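You operate a simulated robot arm through the tools that you are given. There is no shell and no other tool.

Carry out the task below with a simulated robot arm. There is one attempt and no reset: what you move stays moved.

## Task
Take the top case off the pallet's stack and gauge what is left.
Fine: raise the purple height arm, case on the brown-edged table, arm down to the last case's top, then park it up. Set down upright: shut case.
Where things are to end (x, y in the base frame): shut case within 0.06 m of [0.87, -0.18].

Only the result counts: the job must be done as asked and must still hold three seconds after the hand-in. Knocking over, shifting, dropping, spilling or breaking anything else fails it.

## Robot
A 6-joint arm with a four-finger gripper, fixed in place. Base frame: the origin is on the floor under the middle of its stand, x ahead of it, y to its left, z up. Units: m, rad, N and s.
With the tool pointing down near the work surface it reaches from about 0.6 to 0.84 m from the base axis. Its first joint turns from -2.897 to 2.897 rad. Payload 3.43 kg.
The tool frame sits at the grasp point between the pads (the TCP): z along the fingers, y along the line on which they close. The tips reach 0.03 m beyond it. The gripper opens to 0.12 m; its body begins 0.085 m behind the TCP.
Orientation is told as [roll, pitch, yaw] about the base's x, y, z axes, in that order, counted from this pose: with the fingers straight down and closing along the base's y, the tool's x points along the base's -x, its y along +y and its z along -z.

## Interface
- The arm moves only by the tool servo_tool. Its argument "series" is one flat list of numbers, 6 for each row, row after row: the shift along the tool's x, y, z in m, then the turn, a rotation vector about the tool's x, y, z in rad. In form: [x, y, z, ax, ay, az, x, y, z, ax, ay, az, ...]. A call has 1 to 20 rows; each row shifts and turns the commanded pose from where the row before left it, along the tool's axes as they then stand. "grip" is the finger opening in m, from 0 to 0.12, set as the call begins (left out, the last holds). A row lasts 0.2 s, in which the tool goes at most 0.05 m and 0.15 rad; a call with a longer step from one row to the next is refused whole, and so is a gripper value outside its range. Where a pose cannot be reached the arm comes as near as it can. A force on the tool above 50 N (or 10 N above the force at the start of the call, whichever is more), or a blocked arm, ends the call early, and 0.2 s more pass. The fingers move at their own pace (about 0.1362 m/s each) and stop on an object; they squeeze with about 41 N. The grip force told is the motor's: it shows also when the fingers shut on nothing. Time passes only in rows, and 0.2 s behind the last, so rows that do not move let the fingers close. The reply holds the time, the measured pose of the TCP, the force on the tool along the base axes, the opening and the grip force, in the units named above and with some noise, with the torque about the TCP (base axes, N m) and any sound that the robot's microphone picked up, and new pictures: "show" is both (left out), scene, wrist or none.
- Cameras (640 x 400 px; columns grow to the right, rows downward): "scene" is fixed at [0.0494, 0.6473, 1.4562]; the picture's right is [-0.82, -0.58, 0.00], its down [-0.35, 0.49, -0.80] and it looks along [0.46, -0.65, -0.60] (base axes); focal length 336 px, centre (320, 200). "wrist" rides on the gripper at [0.071, -0.017, -0.121] in the tool frame; the picture's right is [0.23, 0.97, 0.00], its down [-0.81, 0.19, -0.55] and it looks along [-0.54, 0.13, 0.83] (tool axes); focal length 275 px, centre (320, 200). There is no depth. A picture from a camera that has moved, and an enlarged one, comes with that camera's place and axes in the base frame and with its lens.
- move_column(by): moves the trunk up (or, below 0, down) by that many m; the arm rides with it, the base frame stays. It gives what a move gives, with no picture.
- close_up(camera, box): a new picture of the part [left, top, right, bottom] of that camera's present view, enlarged. The clock stands still meanwhile.
- close_job(): hands the job in; it is judged then, once.

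Nothing tells you positions but the pictures and the camera data. Unless the task says otherwise, let go and move clear before handing in.

The tools are called after "Request:" as a command line: name --argument value ..., lists and objects as JSON in quotes. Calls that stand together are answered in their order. servo_tool: Moves the arm, as the interface text tells. Its arguments: {"type":"object","properties":{"series":{"type":"array"},"grip":{"type":"number"},"show":{"type":"string","enum":["both","scene","wrist","none"]}},"required":["series"]} The other tools are called the same way: move_column (by) moves the trunk up or down; close_up (camera, box) takes an enlarged picture of a part of a camera's view; close_job () hands the job in.

At the start:

```text
t: 0.0
tcp_pos: [0.4598, -0.1282, 1.0847]
ee_rot: [0.0, 0.0, 0.0]
wrist_force: [0.3, -0.6, -1.0]
wrist_torque: [-0.02, 0.0, -0.02]
gripper_width: 0.1198
gripper_force: 0.0
trunk travel left (down, up): [-0.05, 0.49]
```

scene: 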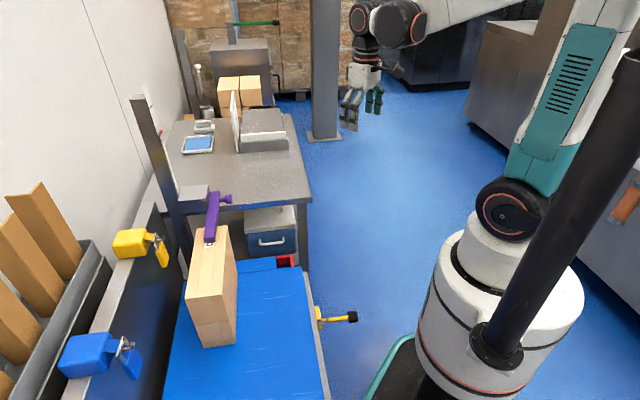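
wrist: 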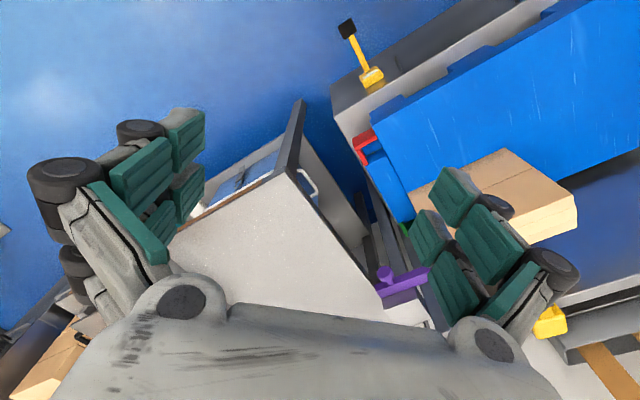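

I see a stack of wooden cases on a blue pallet, with a purple height arm on a dark post just behind it and a grey-topped table beyond. I'll take enlarged pictures first to work out where things are.

Request:
close_up --camera "scene" --box '[120, 160, 360, 310]'

Request:
close_up --camera "scene" --box '[120, 60, 340, 200]'

Request:
close_up --camera "scene" --box '[40, 200, 380, 400]'

Request:
close_up --camera "wrist" --box '[320, 120, 640, 340]'

```text
2.67 times, centred on (240, 235) of scene
camera zoom: at [0.0494, 0.6473, 1.4562], right [-0.82, -0.58, 0.0], down [-0.35, 0.49, -0.8], along [0.46, -0.65, -0.6], focal length 896 px, centre (533, 107)
```

zoom: 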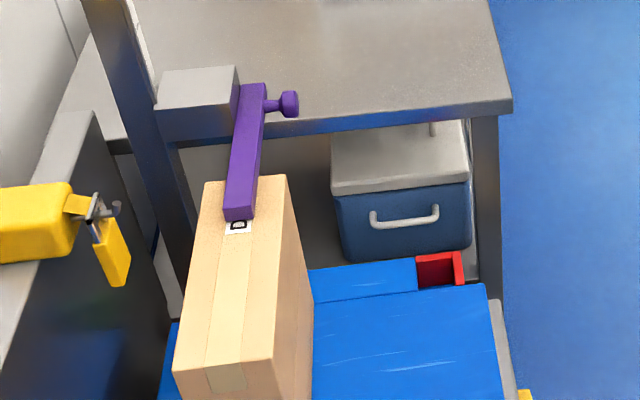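

```text
2.86 times, centred on (230, 130) of scene
camera zoom: at [0.0494, 0.6473, 1.4562], right [-0.82, -0.58, 0.0], down [-0.35, 0.49, -0.8], along [0.46, -0.65, -0.6], focal length 960 px, centre (577, 400)
```

zoom: 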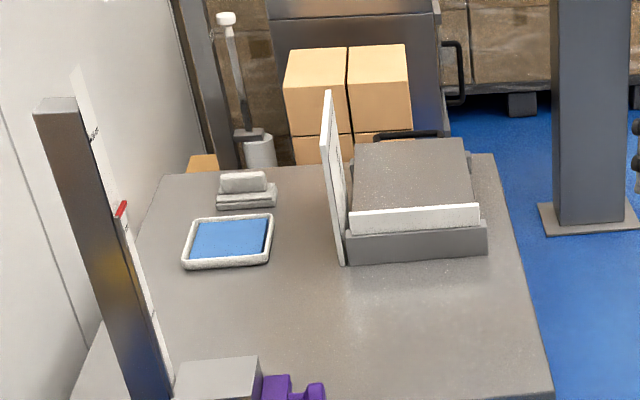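

```text
1.88 times, centred on (210, 300) of scene
camera zoom: at [0.0494, 0.6473, 1.4562], right [-0.82, -0.58, 0.0], down [-0.35, 0.49, -0.8], along [0.46, -0.65, -0.6], focal length 633 px, centre (527, 12)
```

zoom: 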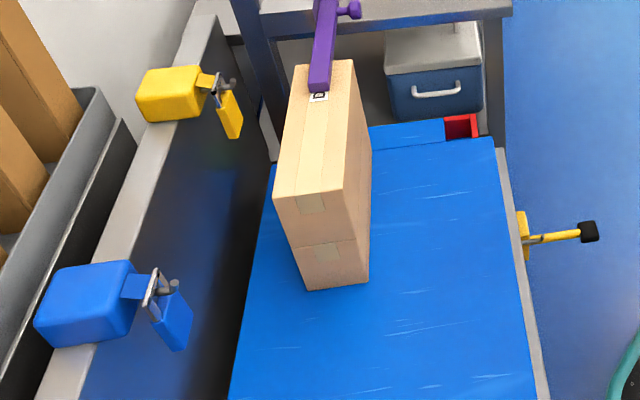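

```text
1.82 times, centred on (480, 230) of wrist
camera zoom: at [0.3874, -0.1447, 1.205], right [-0.23, 0.97, 0.0], down [0.81, 0.19, 0.55], along [0.54, 0.13, -0.83], focal length 500 px, centre (29, 146)
```

zoom: 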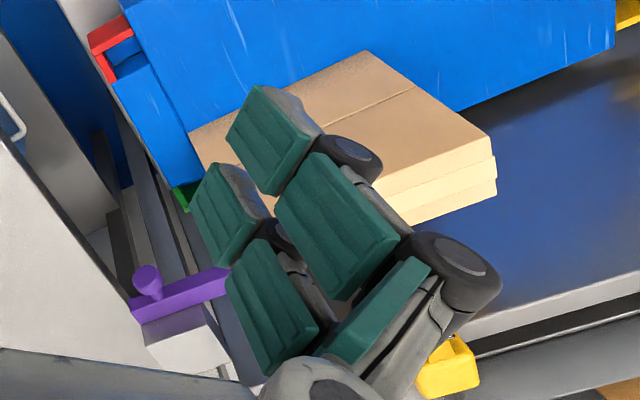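

Request:
close_up --camera "scene" --box '[120, 85, 216, 145]'

Request:
close_up --camera "scene" --box '[140, 140, 236, 200]'

Request:
close_up --camera "scene" --box '[160, 180, 256, 240]'

Request:
close_up --camera "scene" --box '[170, 220, 282, 290]'

Request:
close_up --camera "wrist" --box '[340, 230, 500, 330]'

Request:
close_up --camera "wrist" --box '[100, 80, 420, 280]'

```text
6.67 times, centred on (168, 115) of scene
camera zoom: at [0.0494, 0.6473, 1.4562], right [-0.82, -0.58, 0.0], down [-0.35, 0.49, -0.8], along [0.46, -0.65, -0.6], focal length 2241 px, centre (1333, 767)
```

zoom: 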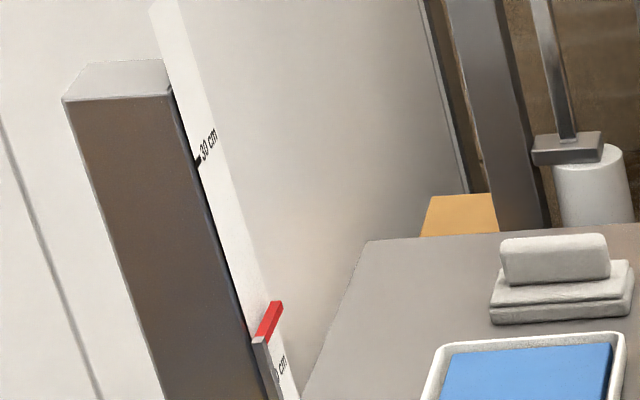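

```text
6.67 times, centred on (188, 170) of scene
camera zoom: at [0.0494, 0.6473, 1.4562], right [-0.82, -0.58, 0.0], down [-0.35, 0.49, -0.8], along [0.46, -0.65, -0.6], focal length 2241 px, centre (1200, 400)
```

zoom: 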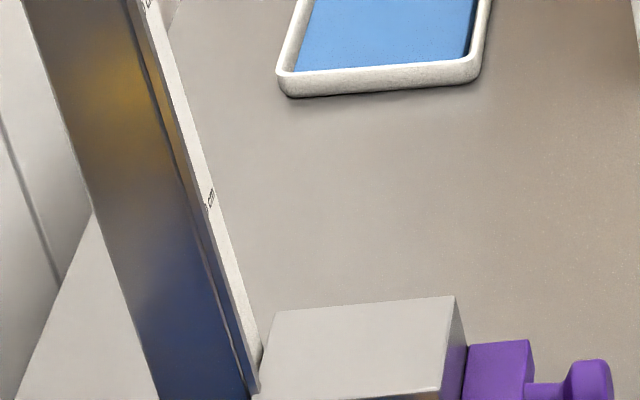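

```text
6.67 times, centred on (208, 210) of scene
camera zoom: at [0.0494, 0.6473, 1.4562], right [-0.82, -0.58, 0.0], down [-0.35, 0.49, -0.8], along [0.46, -0.65, -0.6], focal length 2241 px, centre (1067, 133)
```

zoom: 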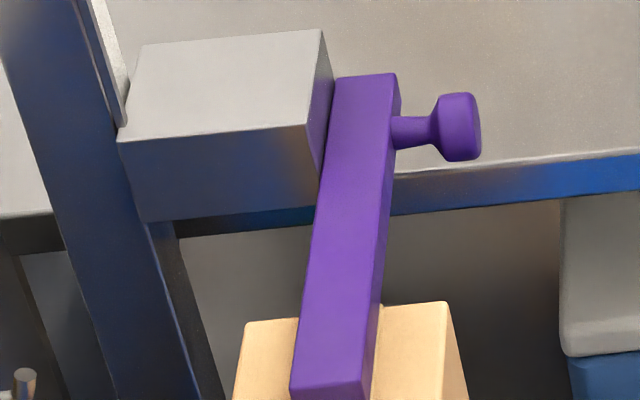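

```text
5.71 times, centred on (226, 255) of scene
camera zoom: at [0.0494, 0.6473, 1.4562], right [-0.82, -0.58, 0.0], down [-0.35, 0.49, -0.8], along [0.46, -0.65, -0.6], focal length 1921 px, centre (857, -114)
```

zoom: 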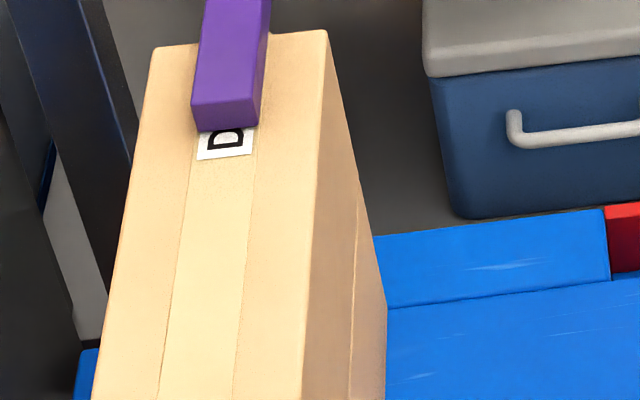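

```text
4.00 times, centred on (420, 280) of wrist
camera zoom: at [0.3874, -0.1447, 1.205], right [-0.23, 0.97, 0.0], down [0.81, 0.19, 0.55], along [0.54, 0.13, -0.83], focal length 1101 px, centre (-80, -120)
```

zoom: 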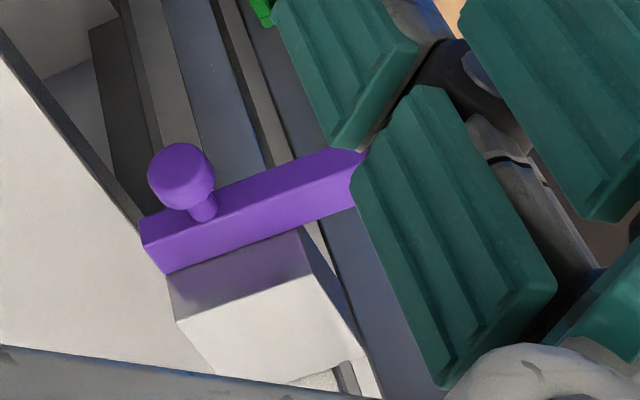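

```text
2.00 times, centred on (260, 180) of wrist
camera zoom: at [0.3874, -0.1447, 1.205], right [-0.23, 0.97, 0.0], down [0.81, 0.19, 0.55], along [0.54, 0.13, -0.83], focal length 551 px, centre (440, 240)
```

zoom: 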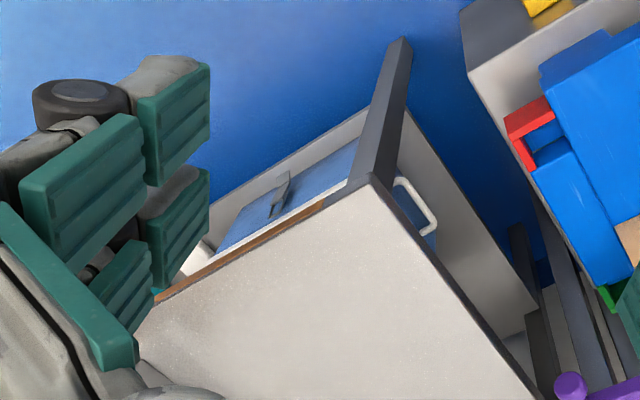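

The gauge is a carriage that slides on a post with a cm scale and a red tab. Its purple arm rests on the top case, roughly at x 0.73, y 0.26, z 0.77. The case is about 0.25 x 0.09 x 0.115 m, centred near (0.66, 0.31) and turned 45°. The table with the brown strip has its top at about z 0.72. I'll turn the tool by -45° to line up with all this and move closer for a better look.

Request:
servo_tool --series '[0, 0, 0, 0, 0, 0.1309, 0, 0, 0, 0, 0, 0.1309, 0, 0, 0, 0, 0, 0.1309, 0, 0, 0, 0, 0, 0.1309, 0, 0, 0, 0, 0, 0.1309, 0, 0, 0, 0, 0, 0.1309, 0, 0.03, 0, 0, 0, 0, 0, 0.03, 0, 0, 0, 0, 0, 0.03, 0, 0, 0, 0, 0, 0.03, 0, 0, 0, 0, 0, 0.03, 0, 0, 0, 0, 0, 0.03, 0, 0, 0, 0]' --grip 0.12

```text
t: 2.6
tcp_pos: [0.5881, -0.0019, 1.0846]
ee_rot: [0.0, 0.001, -0.785]
wrist_force: [-0.6, -0.2, 0.4]
wrist_torque: [-0.01, -0.03, 0.02]
gripper_width: 0.12
gripper_force: 0.1
trunk travel left (down, up): [-0.05, 0.49]
camera wrist: at [0.5256, 0.0376, 1.205], right [0.53, 0.85, 0.0], down [0.71, -0.44, 0.55], along [0.47, -0.29, -0.83], focal length 275 px, centre (320, 200)
```

scene: 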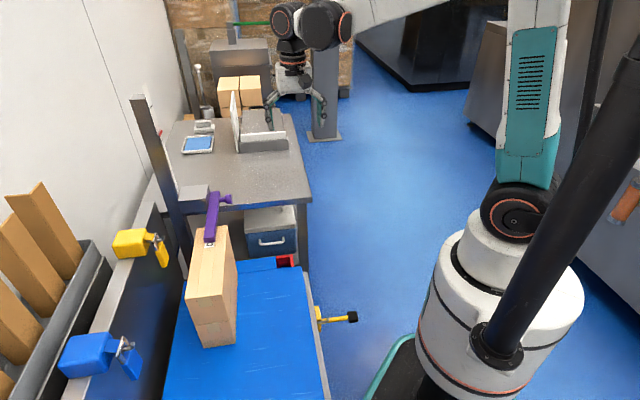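
wrist: 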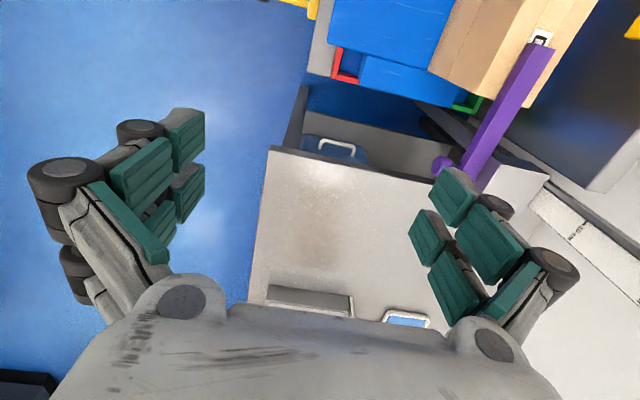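

Request:
close_up --camera "wrist" --box '[400, 0, 640, 150]'

Request:
close_up --camera "wrist" --box '[420, 20, 580, 120]'

Request:
close_up --camera "wrist" --box '[420, 110, 640, 250]'

```text
2.67 times, centred on (520, 75) of wrist
camera zoom: at [0.5256, 0.0376, 1.205], right [0.53, 0.85, 0.0], down [0.71, -0.44, 0.55], along [0.47, -0.29, -0.83], focal length 734 px, centre (-213, 533)
```

zoom: 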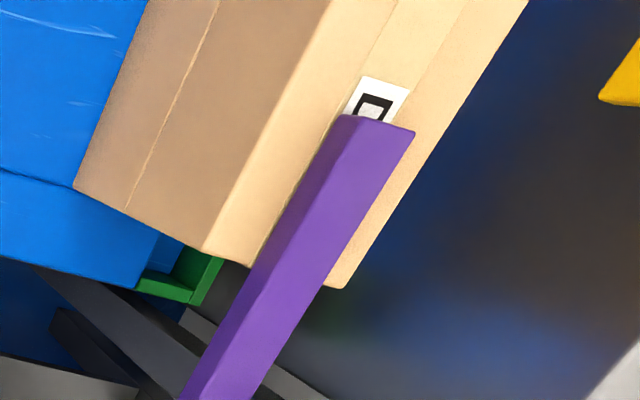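

```text
4.00 times, centred on (500, 70) of wrist
camera zoom: at [0.5256, 0.0376, 1.205], right [0.53, 0.85, 0.0], down [0.71, -0.44, 0.55], along [0.47, -0.29, -0.83], focal length 1101 px, centre (-400, 720)
```

zoom: 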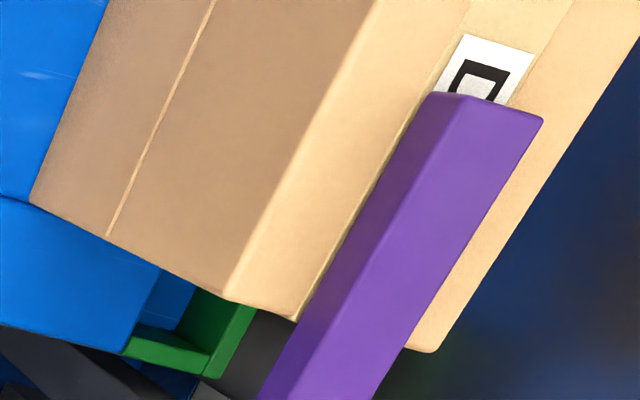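

```text
2.86 times, centred on (530, 180) of wrist
camera zoom: at [0.5256, 0.0376, 1.205], right [0.53, 0.85, 0.0], down [0.71, -0.44, 0.55], along [0.47, -0.29, -0.83], focal length 786 px, centre (-280, 257)
```

zoom: 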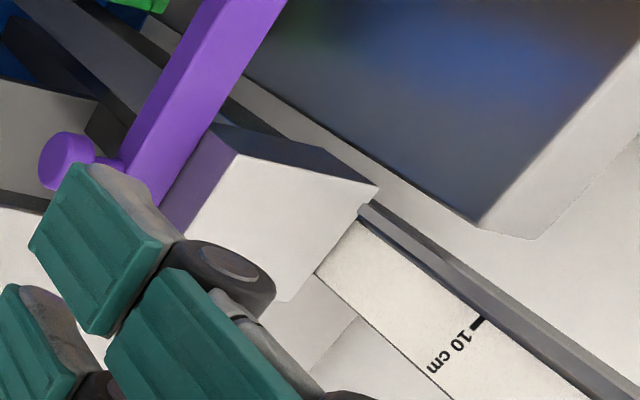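

The case top works out at z 0.783 with its far end at u 0.385 (u and v are the 45° axes). The purple bar runs from u 0.311 to 0.54 at v 0.687, with its top at z 0.806. Next I'll move over the free stretch of bar between the case end and the carriage, with the gripper half open.

Request:
servo_tool --series '[0, 0.034, 0, 0, 0, 0, 0, 0.034, 0, 0, 0, 0, 0, 0.034, 0, 0, 0, 0, 0, 0.034, 0, 0, 0, 0, 0, 0.034, 0, 0, 0, 0, 0, 0.034, 0, 0, 0, 0, 0, 0.034, 0, 0, 0, 0, 0.002, 0.034, 0, 0, 0, 0, 0, 0, 0.035, 0, 0, 0, 0, 0, 0.035, 0, 0, 0, 0, 0, 0.035, 0, 0, 0]' --grip 0.07

```text
t: 5.0
tcp_pos: [0.7765, 0.1918, 0.9801]
ee_rot: [0.0, 0.001, -0.786]
wrist_force: [-0.1, 0.7, 0.2]
wrist_torque: [0.03, -0.01, 0.02]
gripper_width: 0.0699
gripper_force: 0.1
trunk travel left (down, up): [-0.05, 0.49]
camera wrist: at [0.7133, 0.2318, 1.0998], right [0.52, 0.85, 0.0], down [0.71, -0.44, 0.55], along [0.47, -0.29, -0.83], focal length 275 px, centre (320, 200)
```

scene: 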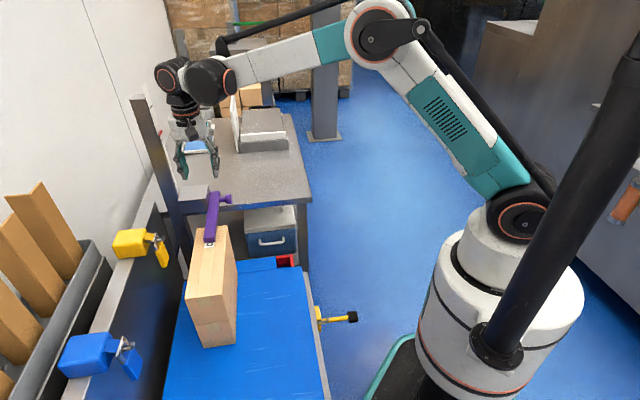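
wrist: 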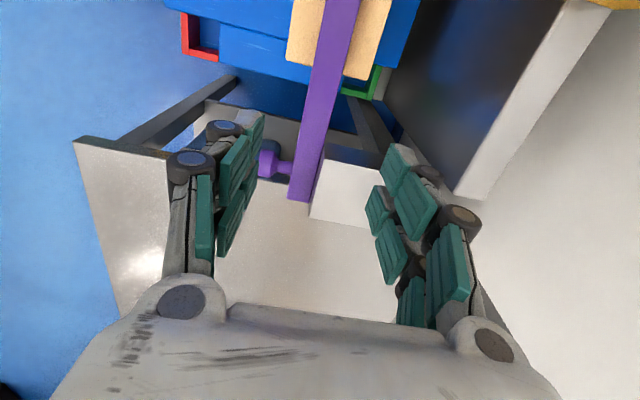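

Request:
close_up --camera "wrist" --box '[200, 60, 440, 210]'

Request:
close_up --camera "wrist" --box '[240, 0, 432, 120]'

Request:
close_up --camera "scene" --box '[130, 90, 274, 180]'

```text
2.67 times, centred on (320, 135) of wrist
camera zoom: at [0.7133, 0.2318, 1.0998], right [0.52, 0.85, 0.0], down [0.71, -0.44, 0.55], along [0.47, -0.29, -0.83], focal length 734 px, centre (320, 373)
```

zoom: 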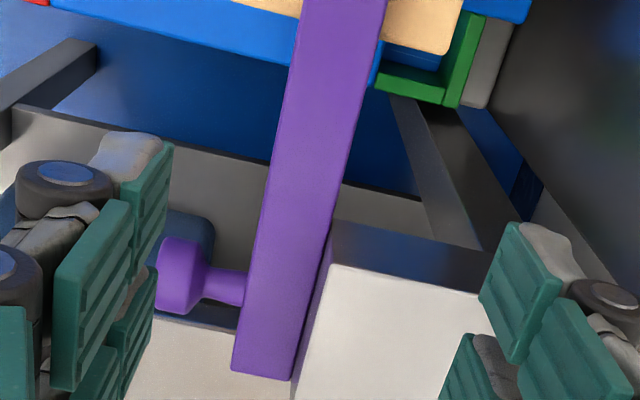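

```text
3.33 times, centred on (336, 60) of wrist
camera zoom: at [0.7133, 0.2318, 1.0998], right [0.52, 0.85, 0.0], down [0.71, -0.44, 0.55], along [0.47, -0.29, -0.83], focal length 918 px, centre (267, 667)
```

zoom: 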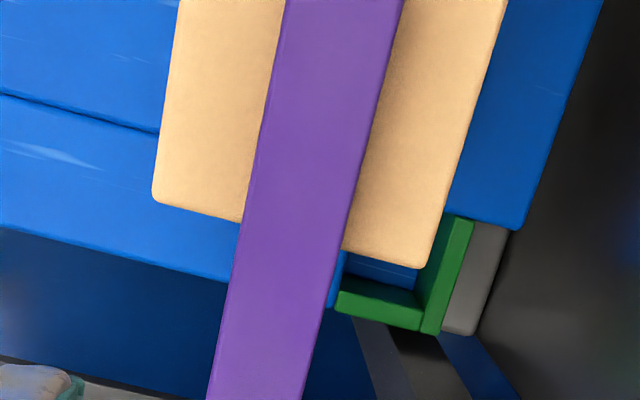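

```text
4.44 times, centred on (202, 135) of scene
camera zoom: at [0.0494, 0.6473, 1.4562], right [-0.82, -0.58, 0.0], down [-0.35, 0.49, -0.8], along [0.46, -0.65, -0.6], focal length 1494 px, centre (844, 489)
```

zoom: 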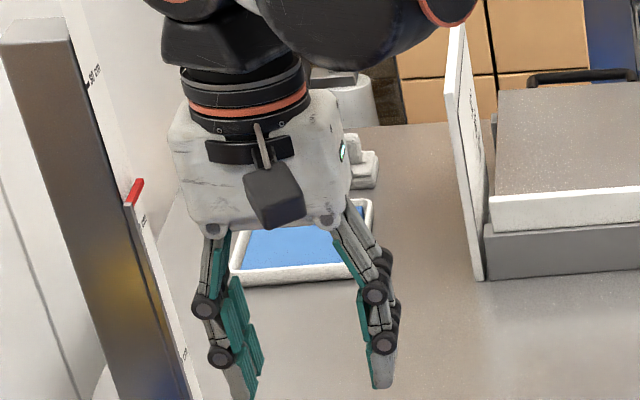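

The measurements agree: bar centre v 0.687, case end u 0.385, carriage front u 0.462. I'll lower so the fingers straddle the bar in that gap, with the tips stopping about level with the case top.

Request:
servo_tool --series '[-0.0026, 0.0023, 0.03, 0, 0, 0, 0, 0, 0.035, 0, 0, 0, 0, 0, 0.035, 0, 0, 0, 0, 0, 0.03, 0, 0, 0, 0, 0, 0.02, 0, 0, 0, 0, 0, 0.012, 0, 0, 0, 0, 0, 0.006, 0, 0, 0]' --grip 0.07

Request:
close_up --camera "scene" --box '[140, 140, 284, 230]'

```text
t: 6.6
tcp_pos: [0.7811, 0.1919, 0.8108]
ee_rot: [-0.001, 0.0, -0.786]
wrist_force: [0.2, -0.5, 0.5]
wrist_torque: [0.01, -0.02, -0.01]
gripper_width: 0.0699
gripper_force: 0.0
trunk travel left (down, up): [-0.05, 0.49]
camera wrist: at [0.7177, 0.2312, 0.9321], right [0.52, 0.85, 0.0], down [0.71, -0.44, 0.55], along [0.47, -0.29, -0.83], focal length 275 px, centre (320, 200)
```

scene: 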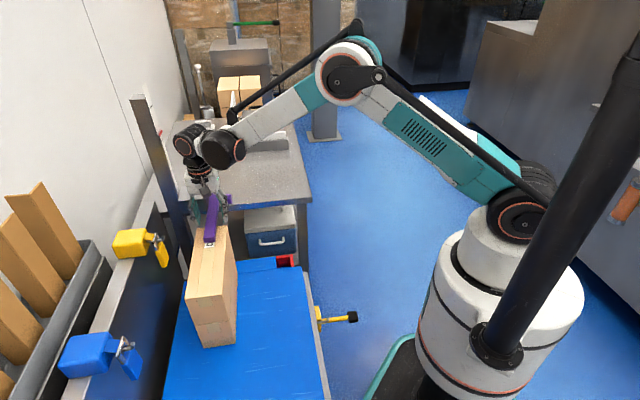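
wrist: 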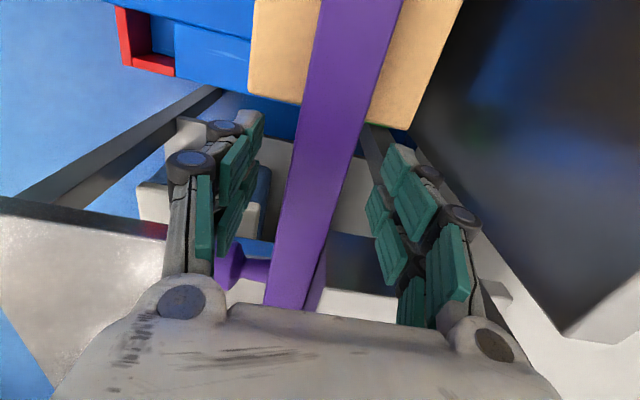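

```text
4.44 times, centred on (212, 185) of scene
camera zoom: at [0.0494, 0.6473, 1.4562], right [-0.82, -0.58, 0.0], down [-0.35, 0.49, -0.8], along [0.46, -0.65, -0.6], focal length 1494 px, centre (800, 267)
```

zoom: 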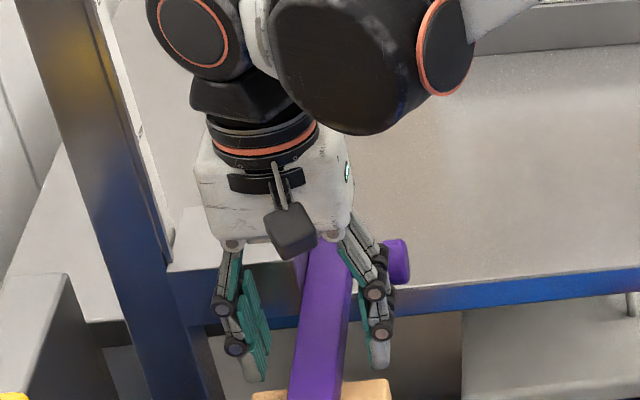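

The bar sits between the fingers and nothing is touching yet. I'll close on it now.

Request:
servo_tool --series '[0, 0, 0, 0, 0, 0, 0, 0, 0, 0, 0, 0, 0, 0, 0, 0, 0, 0]' --grip 0.01

Request:
close_up --camera "scene" --box '[140, 140, 284, 230]'

```text
t: 7.4
tcp_pos: [0.7788, 0.1901, 0.8125]
ee_rot: [-0.002, 0.002, -0.785]
wrist_force: [-27.4, -15.4, -10.1]
wrist_torque: [-0.1, 1.26, 0.68]
gripper_width: 0.0293
gripper_force: 45.1
trunk travel left (down, up): [-0.05, 0.49]
camera wrist: at [0.7163, 0.2295, 0.9329], right [0.53, 0.85, 0.0], down [0.71, -0.44, 0.55], along [0.47, -0.29, -0.83], focal length 275 px, centre (320, 200)
```

scene: 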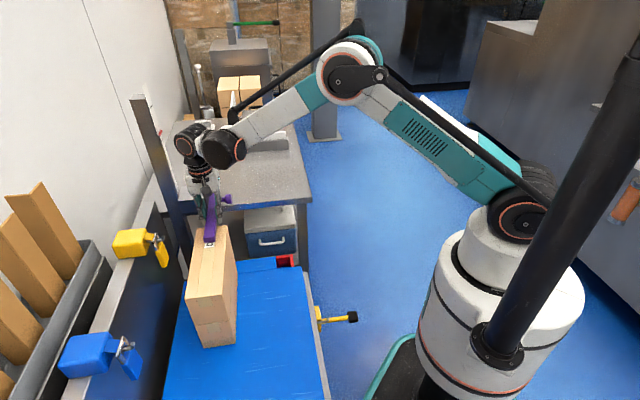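
wrist: 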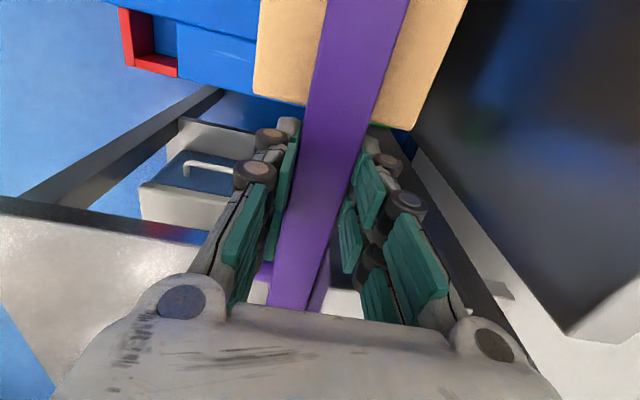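

```text
4.44 times, centred on (212, 185) of scene
camera zoom: at [0.0494, 0.6473, 1.4562], right [-0.82, -0.58, 0.0], down [-0.35, 0.49, -0.8], along [0.46, -0.65, -0.6], focal length 1494 px, centre (800, 267)
```

zoom: 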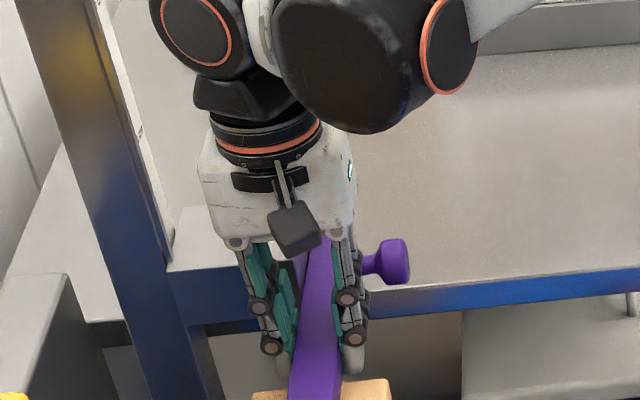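

I have the bar at 0.029 m, with about 30 N of side load because I was 3 mm off centre. I'll relax that, then try a small lift.

Request:
servo_tool --series '[0.0006, -0.0028, 0, 0, 0, 0, 0, 0, 0, 0, 0, 0]' --show "none"

Request:
servo_tool --series '[0, 0, -0.005, 0, 0, 0, 0, 0, -0.01, 0, 0, 0, 0, 0, -0.01, 0, 0, 0]' --show "both"

```text
t: 8.0
tcp_pos: [0.7797, 0.1904, 0.8121]
ee_rot: [0.0, -0.003, -0.784]
wrist_force: [-7.3, -12.7, 1.3]
wrist_torque: [0.09, 0.39, 0.49]
gripper_width: 0.0292
gripper_force: 44.9
trunk travel left (down, up): [-0.05, 0.49]
```

```text
t: 8.8
tcp_pos: [0.78, 0.1903, 0.8362]
ee_rot: [0.0, -0.001, -0.783]
wrist_force: [0.4, -6.8, -8.1]
wrist_torque: [-0.84, -0.91, -0.25]
gripper_width: 0.0293
gripper_force: 45.0
trunk travel left (down, up): [-0.05, 0.49]
camera wrist: at [0.7159, 0.2293, 0.9575], right [0.53, 0.85, 0.0], down [0.71, -0.44, 0.55], along [0.47, -0.29, -0.83], focal length 275 px, centre (320, 200)
```

scene: 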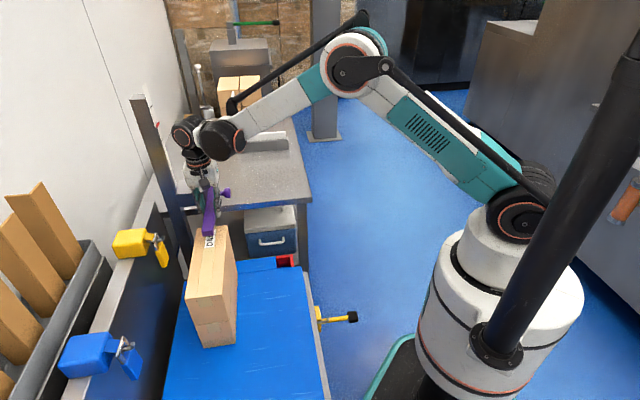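
wrist: 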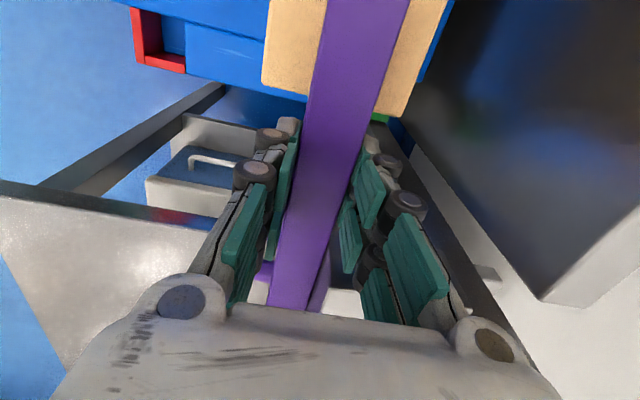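

The arm slides up with only about 8 N of drag and the case stays put. I'll keep raising it.

Request:
servo_tool --series '[0, 0, -0.02, 0, 0, 0, 0, 0, -0.02, 0, 0, 0, 0, 0, -0.02, 0, 0, 0, 0, 0, -0.02, 0, 0, 0, 0, 0, -0.02, 0, 0, 0, 0, 0, -0.02, 0, 0, 0, 0, 0, -0.02, 0, 0, 0]' --show "scene"

Request:
close_up --camera "scene" --box '[116, 85, 260, 175]'

```text
t: 10.4
tcp_pos: [0.7783, 0.1909, 0.9756]
ee_rot: [0.001, 0.001, -0.786]
wrist_force: [-0.2, -0.2, 0.7]
wrist_torque: [0.0, 0.0, 0.04]
gripper_width: 0.0101
gripper_force: 0.2
trunk travel left (down, up): [-0.05, 0.49]
```

scene: 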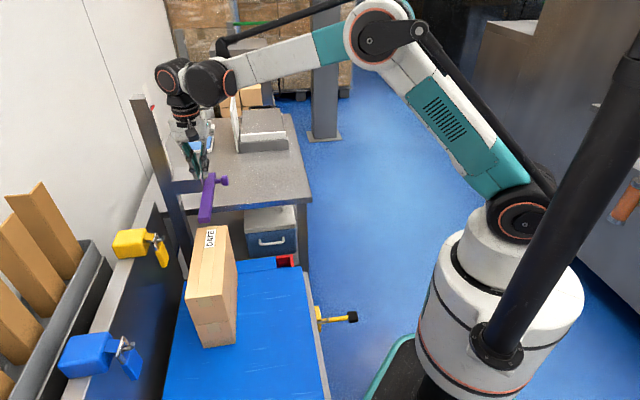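

```text
4.44 times, centred on (188, 130) of scene
camera zoom: at [0.0494, 0.6473, 1.4562], right [-0.82, -0.58, 0.0], down [-0.35, 0.49, -0.8], along [0.46, -0.65, -0.6], focal length 1494 px, centre (907, 511)
```

zoom: 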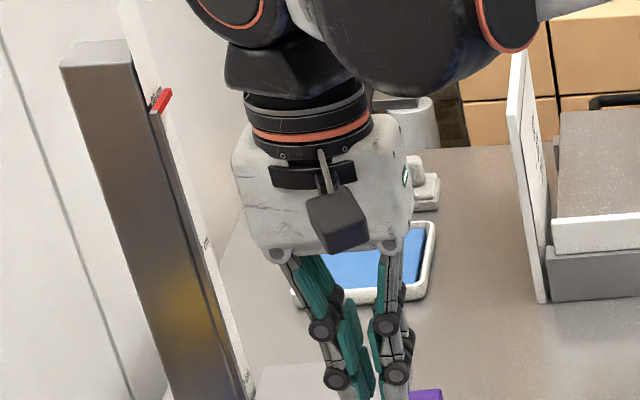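

The bar slipped out of the fingertips, but the carriage held its new height. The red pointer moved up with it, so it is the gauge's pointer. I'll look closely at how far it got.

Request:
close_up --camera "scene" --box '[128, 90, 176, 120]'

Request:
close_up --camera "scene" --box '[160, 160, 256, 220]'

Request:
close_up --camera "wrist" --box '[160, 0, 480, 200]'

```text
13.33 times, centred on (152, 105) of scene
camera zoom: at [0.0494, 0.6473, 1.4562], right [-0.82, -0.58, 0.0], down [-0.35, 0.49, -0.8], along [0.46, -0.65, -0.6], focal length 4482 px, centre (2560, 1467)
```

zoom: 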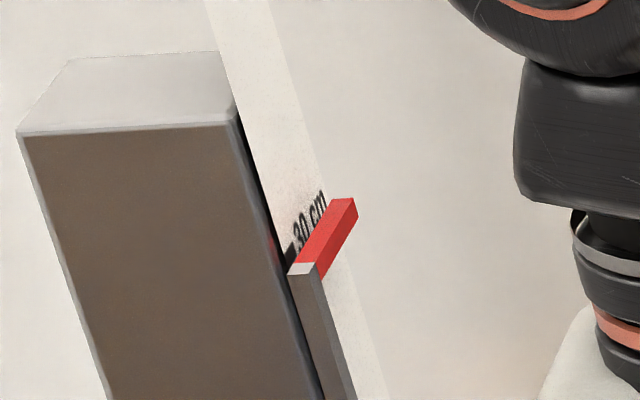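

```text
6.67 times, centred on (208, 190) of scene
camera zoom: at [0.0494, 0.6473, 1.4562], right [-0.82, -0.58, 0.0], down [-0.35, 0.49, -0.8], along [0.46, -0.65, -0.6], focal length 2241 px, centre (1067, 267)
```

zoom: 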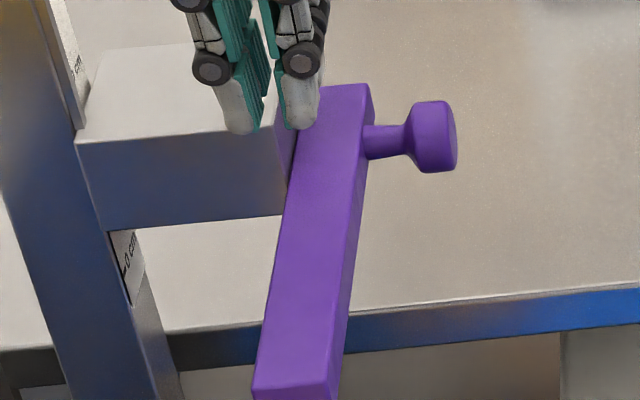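

```text
2.00 times, centred on (320, 100) of wrist
camera zoom: at [0.7153, 0.2303, 1.097], right [0.52, 0.85, 0.0], down [0.71, -0.44, 0.55], along [0.47, -0.29, -0.83], focal length 551 px, centre (320, 400)
```

zoom: 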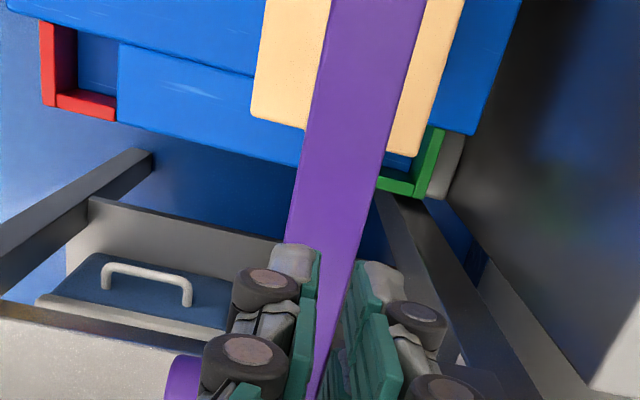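

The pointer now sits right beside the 30 cm mark, about 7 cm higher than at the start. I'll take a deeper grip on the bar and pull gently, to find out whether it's at its upper stop or can go higher.

Request:
servo_tool --series '[0, 0, -0.01, 0, 0, 0, 0, -0.0008, 0, 0, 0, 0, 0, 0, 0, 0, 0, 0, 0, 0, 0.03, 0, 0, 0, 0, 0, 0.03, 0, 0, 0, 0, 0, 0.025, 0, 0, 0, 0, 0, 0.015, 0, 0, 0, 0, 0, 0.012, 0, 0, 0]' --grip 0.07

Request:
close_up --camera "scene" --box '[150, 130, 278, 210]'

```text
t: 12.2
tcp_pos: [0.7784, 0.1895, 0.8742]
ee_rot: [0.001, 0.0, -0.785]
wrist_force: [-0.6, -0.3, 0.2]
wrist_torque: [0.0, 0.0, 0.01]
gripper_width: 0.0699
gripper_force: 0.1
trunk travel left (down, up): [-0.05, 0.49]
camera wrist: at [0.7149, 0.2293, 0.9956], right [0.52, 0.85, 0.0], down [0.71, -0.44, 0.55], along [0.47, -0.29, -0.83], focal length 275 px, centre (320, 200)
```

scene: 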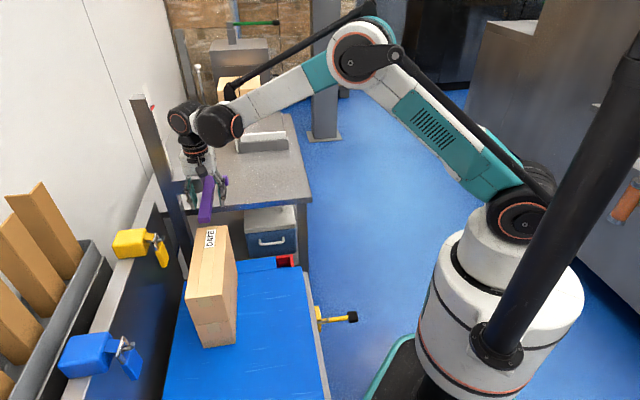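
wrist: 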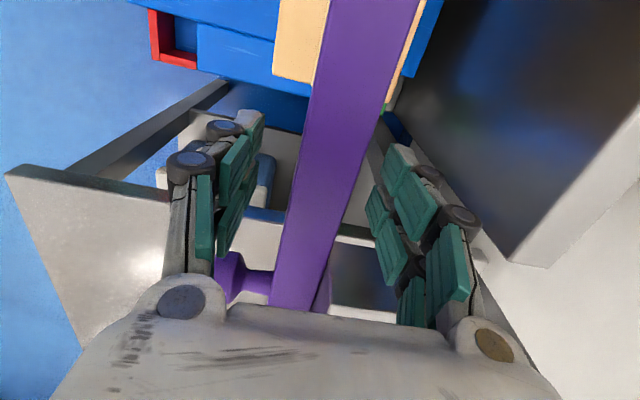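

```text
5.00 times, centred on (214, 170) of scene
camera zoom: at [0.0494, 0.6473, 1.4562], right [-0.82, -0.58, 0.0], down [-0.35, 0.49, -0.8], along [0.46, -0.65, -0.6], focal length 1681 px, centre (850, 350)
```

zoom: 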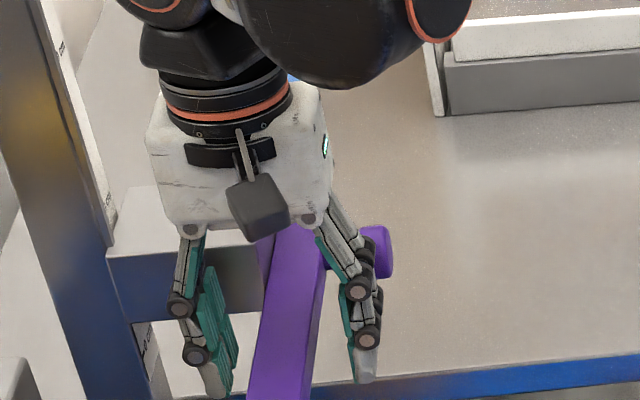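

Request:
servo_tool --series '[0, 0, 0, 0, 0, 0, 0, 0, 0, 0, 0, 0, 0, 0, 0, 0, 0, 0]' --grip 0.01 --show "none"

Request:
servo_tool --series '[0, 0, -0.004, 0, 0, 0, 0, 0, -0.004, 0, 0, 0, 0, 0, -0.004, 0, 0, 0]' --show "scene"

Request:
close_up --camera "scene" --box '[128, 90, 176, 120]'

```text
t: 13.0
tcp_pos: [0.7789, 0.1895, 0.8746]
ee_rot: [0.0, -0.001, -0.785]
wrist_force: [7.4, 5.2, 0.4]
wrist_torque: [0.15, -0.19, -0.77]
gripper_width: 0.0289
gripper_force: 45.2
trunk travel left (down, up): [-0.05, 0.49]
```

```text
t: 13.8
tcp_pos: [0.7793, 0.1894, 0.8852]
ee_rot: [0.0, 0.0, -0.786]
wrist_force: [-0.4, -2.7, -18.3]
wrist_torque: [-0.03, -0.13, -0.16]
gripper_width: 0.0297
gripper_force: 38.4
trunk travel left (down, up): [-0.05, 0.49]
```

scene: 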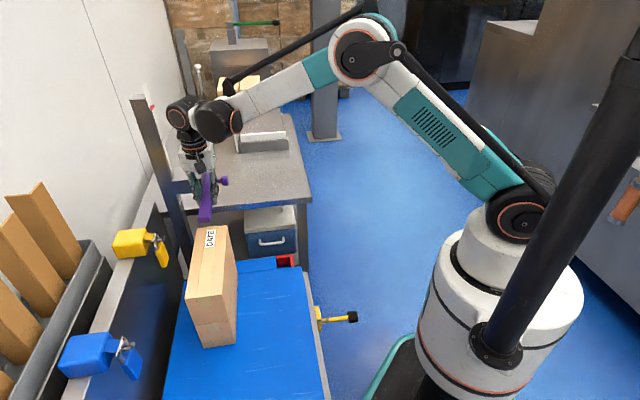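

```text
13.33 times, centred on (152, 105) of scene
camera zoom: at [0.0494, 0.6473, 1.4562], right [-0.82, -0.58, 0.0], down [-0.35, 0.49, -0.8], along [0.46, -0.65, -0.6], focal length 4482 px, centre (2560, 1467)
```

zoom: 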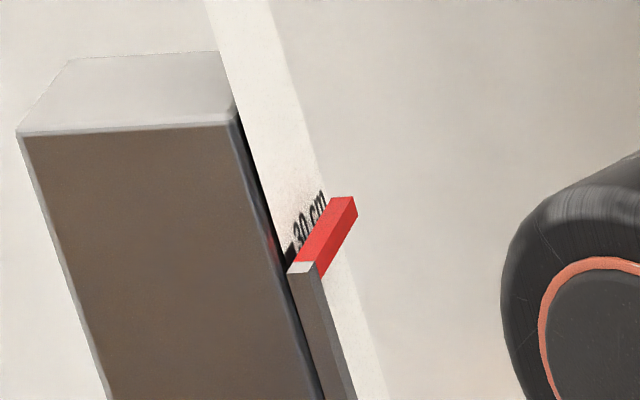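

The pointer didn't move when I pulled, so the gauge is at its upper stop and holds there. Now I'll let go, rise clear, and come across above the case.

Request:
servo_tool --series '[0, 0, 0, 0, 0, 0, 0, 0, 0, 0, 0, 0, 0, 0, -0.03, 0, 0, 0, 0, 0, -0.04, 0, 0, 0, 0, 0, -0.04, 0, 0, 0, 0, 0, -0.04, 0, 0, 0, 0, 0, -0.03, 0, 0, 0]' --grip 0.07 --show "scene"

Request:
close_up --camera "scene" --box '[128, 90, 272, 180]'

```text
t: 15.4
tcp_pos: [0.779, 0.1916, 1.0669]
ee_rot: [-0.001, 0.0, -0.786]
wrist_force: [0.2, -0.1, -0.9]
wrist_torque: [0.02, -0.01, 0.0]
gripper_width: 0.0699
gripper_force: 0.1
trunk travel left (down, up): [-0.05, 0.49]
```

scene: 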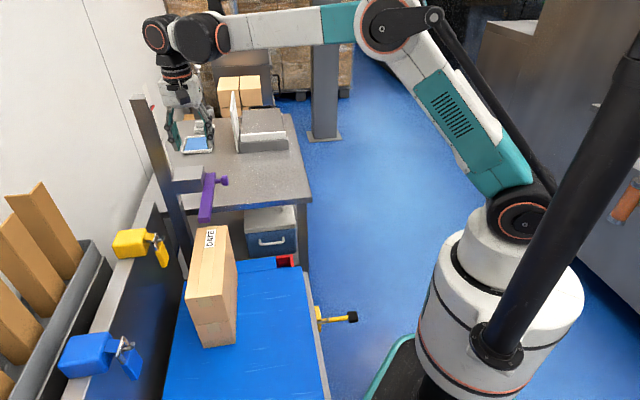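

```text
4.44 times, centred on (200, 135) of scene
camera zoom: at [0.0494, 0.6473, 1.4562], right [-0.82, -0.58, 0.0], down [-0.35, 0.49, -0.8], along [0.46, -0.65, -0.6], focal length 1494 px, centre (853, 489)
```

zoom: 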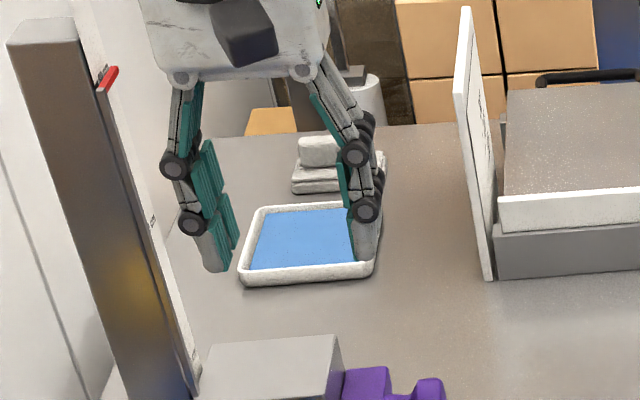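

Request:
servo_tool --series '[0.0376, 0.0008, 0, 0, 0, 0, 0.0376, 0, 0, 0, 0, 0, 0.0376, 0, 0, 0, 0, 0, 0.0376, 0, 0, 0, 0, 0, 0.0376, 0, 0, 0, 0, 0, 0, 0, 0.035, 0, 0, 0, 0, 0, 0.035, 0, 0, 0, 0, 0, 0.035, 0, 0, 0]' --grip 0.12

Request:
close_up --camera "wrist" --box '[200, 20, 440, 170]'

Request:
close_up --camera "scene" --box '[110, 120, 302, 240]'

```text
t: 17.2
tcp_pos: [0.6452, 0.3245, 0.9622]
ee_rot: [0.001, 0.0, -0.784]
wrist_force: [0.0, -0.1, 1.1]
wrist_torque: [0.03, -0.01, 0.0]
gripper_width: 0.1198
gripper_force: 0.0
trunk travel left (down, up): [-0.05, 0.49]
camera wrist: at [0.5828, 0.3632, 1.0829], right [0.52, 0.85, 0.0], down [0.71, -0.44, 0.55], along [0.47, -0.29, -0.83], focal length 275 px, centre (320, 200)
```

scene: 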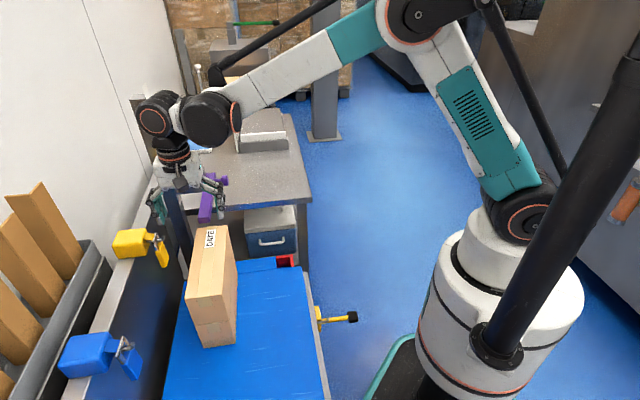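
wrist: 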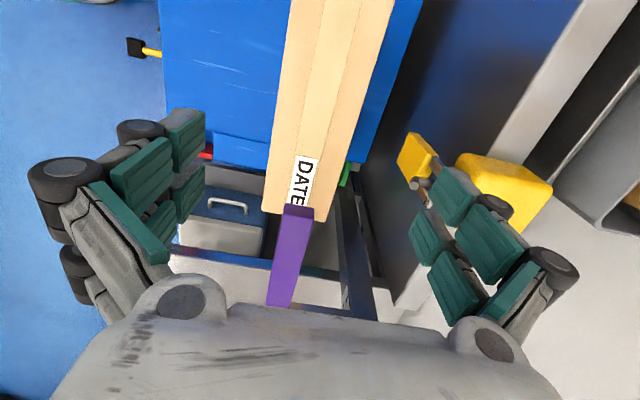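

```text
2.67 times, centred on (320, 95) of wrist
camera zoom: at [0.5828, 0.3632, 1.0829], right [0.52, 0.85, 0.0], down [0.71, -0.44, 0.55], along [0.47, -0.29, -0.83], focal length 734 px, centre (320, 480)
```

zoom: 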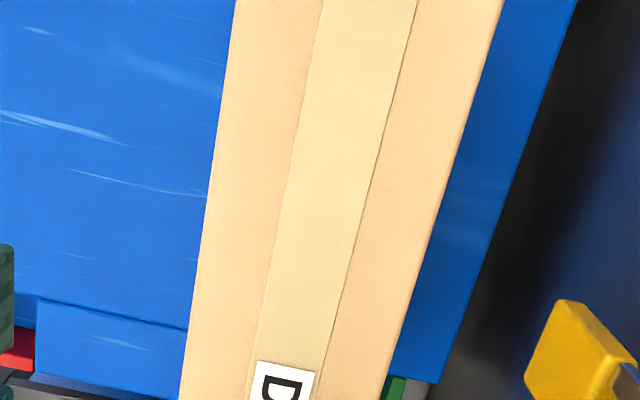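

```text
3.33 times, centred on (206, 180) of scene
camera zoom: at [0.0494, 0.6473, 1.4562], right [-0.82, -0.58, 0.0], down [-0.35, 0.49, -0.8], along [0.46, -0.65, -0.6], focal length 1120 px, centre (700, 267)
```

zoom: 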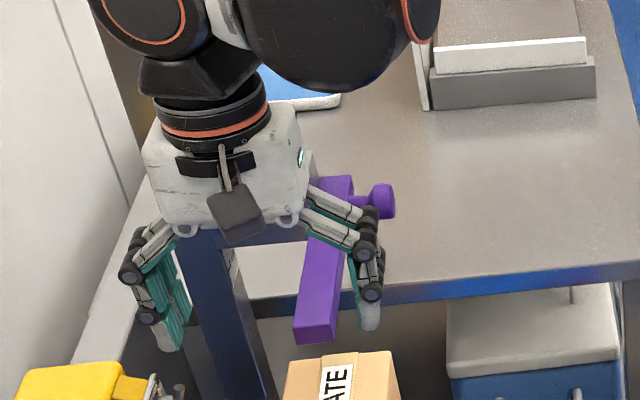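

A yellow box and hook on the left ledge look close to where the left finger would come down. I'll measure them before going lower.

Request:
close_up --camera "wrist" --box '[376, 110, 568, 230]'

Request:
close_up --camera "scene" --box '[100, 210, 196, 270]'

Request:
close_up --camera "wrist" --box '[20, 90, 260, 240]'

```text
3.33 times, centred on (472, 170) of wrist
camera zoom: at [0.5828, 0.3632, 1.0829], right [0.52, 0.85, 0.0], down [0.71, -0.44, 0.55], along [0.47, -0.29, -0.83], focal length 918 px, centre (-187, 300)
```

zoom: 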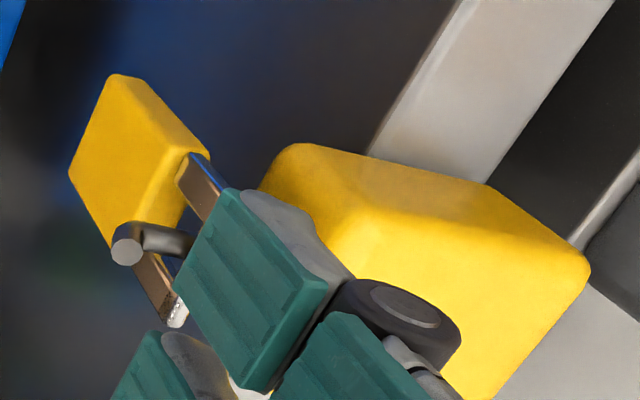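

```text
6.67 times, centred on (148, 240) of scene
camera zoom: at [0.0494, 0.6473, 1.4562], right [-0.82, -0.58, 0.0], down [-0.35, 0.49, -0.8], along [0.46, -0.65, -0.6], focal length 2241 px, centre (1467, -67)
```

zoom: 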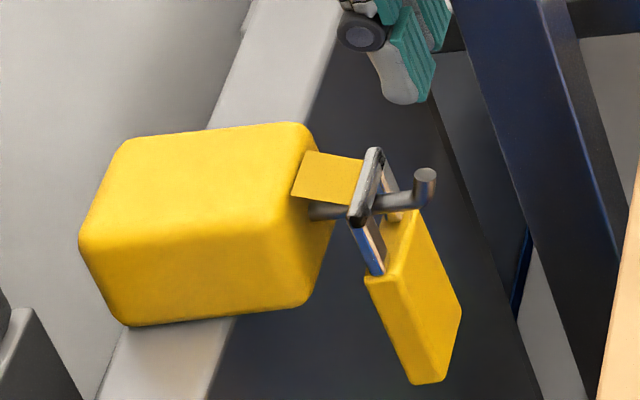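

```text
2.67 times, centred on (140, 165) of wrist
camera zoom: at [0.5828, 0.3632, 1.0829], right [0.52, 0.85, 0.0], down [0.71, -0.44, 0.55], along [0.47, -0.29, -0.83], focal length 734 px, centre (800, 293)
```

zoom: 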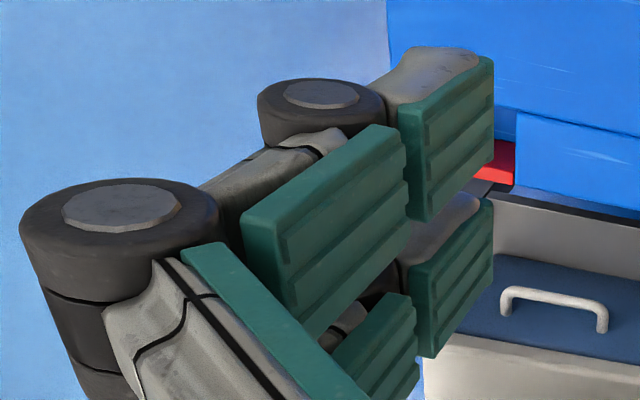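

The hook tip is at about u 0.256, v 0.779, z 0.874, with a yellow padlock hanging below it down to z 0.785. I'll come down slightly nearer the camera end (u 0.21) with the fingers only 0.105 m apart so they miss the hook. I'll stop just above the case to check.

Request:
servo_tool --series '[0.016, 0.0008, 0, 0, 0, 0, 0, 0, 0.03, 0, 0, 0, 0, 0, 0.03, 0, 0, 0, 0, 0, 0.03, 0, 0, 0, 0, 0, 0.025, 0, 0, 0, 0, 0, 0.015, 0, 0, 0]' --grip 0.105

Request:
close_up --camera "wrist" --box '[180, 0, 500, 200]'

Request:
close_up --camera "scene" --box '[110, 180, 254, 270]'

```text
t: 18.6
tcp_pos: [0.6354, 0.3378, 0.8329]
ee_rot: [0.0, 0.0, -0.784]
wrist_force: [-0.1, -0.6, 0.4]
wrist_torque: [-0.05, 0.03, 0.01]
gripper_width: 0.1051
gripper_force: 0.0
trunk travel left (down, up): [-0.05, 0.49]
camera wrist: at [0.572, 0.3764, 0.954], right [0.52, 0.85, 0.0], down [0.71, -0.44, 0.55], along [0.47, -0.29, -0.83], focal length 275 px, centre (320, 200)
```

scene: 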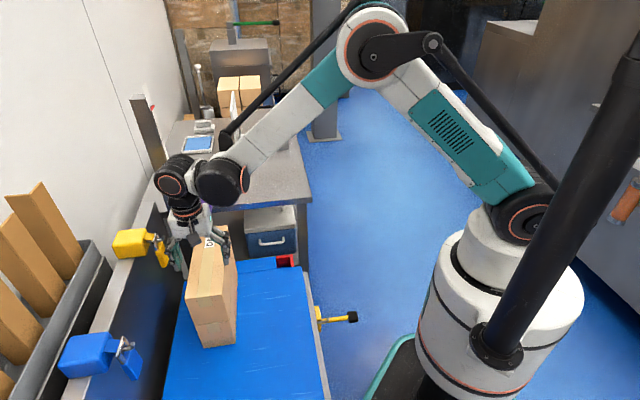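
wrist: 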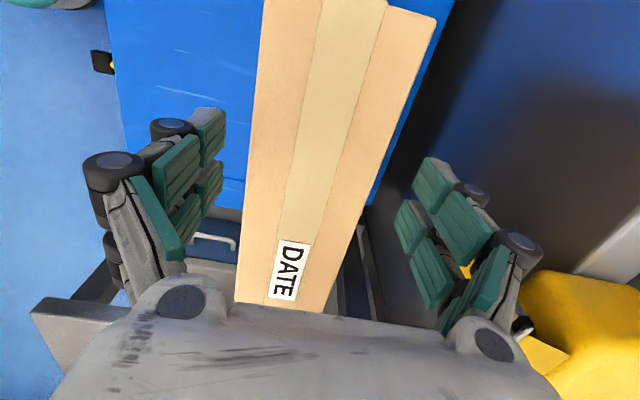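

```text
2.00 times, centred on (340, 100) of wrist
camera zoom: at [0.572, 0.3764, 0.954], right [0.52, 0.85, 0.0], down [0.71, -0.44, 0.55], along [0.47, -0.29, -0.83], focal length 551 px, centre (280, 400)
```

zoom: 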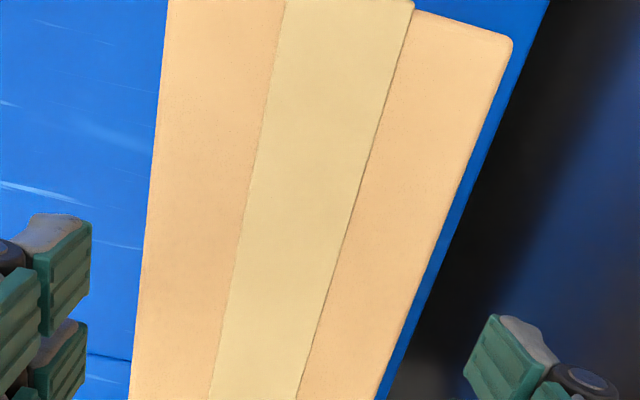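

```text
4.44 times, centred on (182, 225) of scene
camera zoom: at [0.0494, 0.6473, 1.4562], right [-0.82, -0.58, 0.0], down [-0.35, 0.49, -0.8], along [0.46, -0.65, -0.6], focal length 1494 px, centre (933, 89)
```

zoom: 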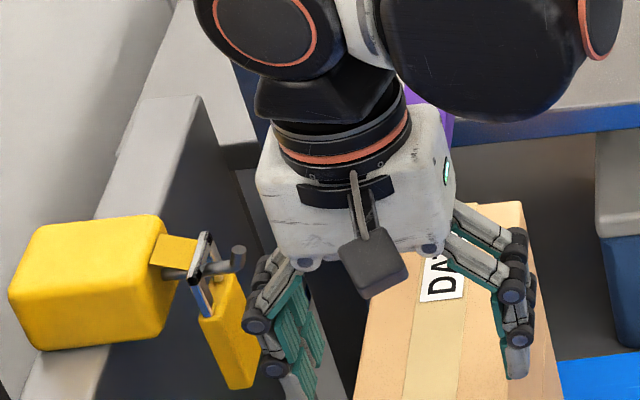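

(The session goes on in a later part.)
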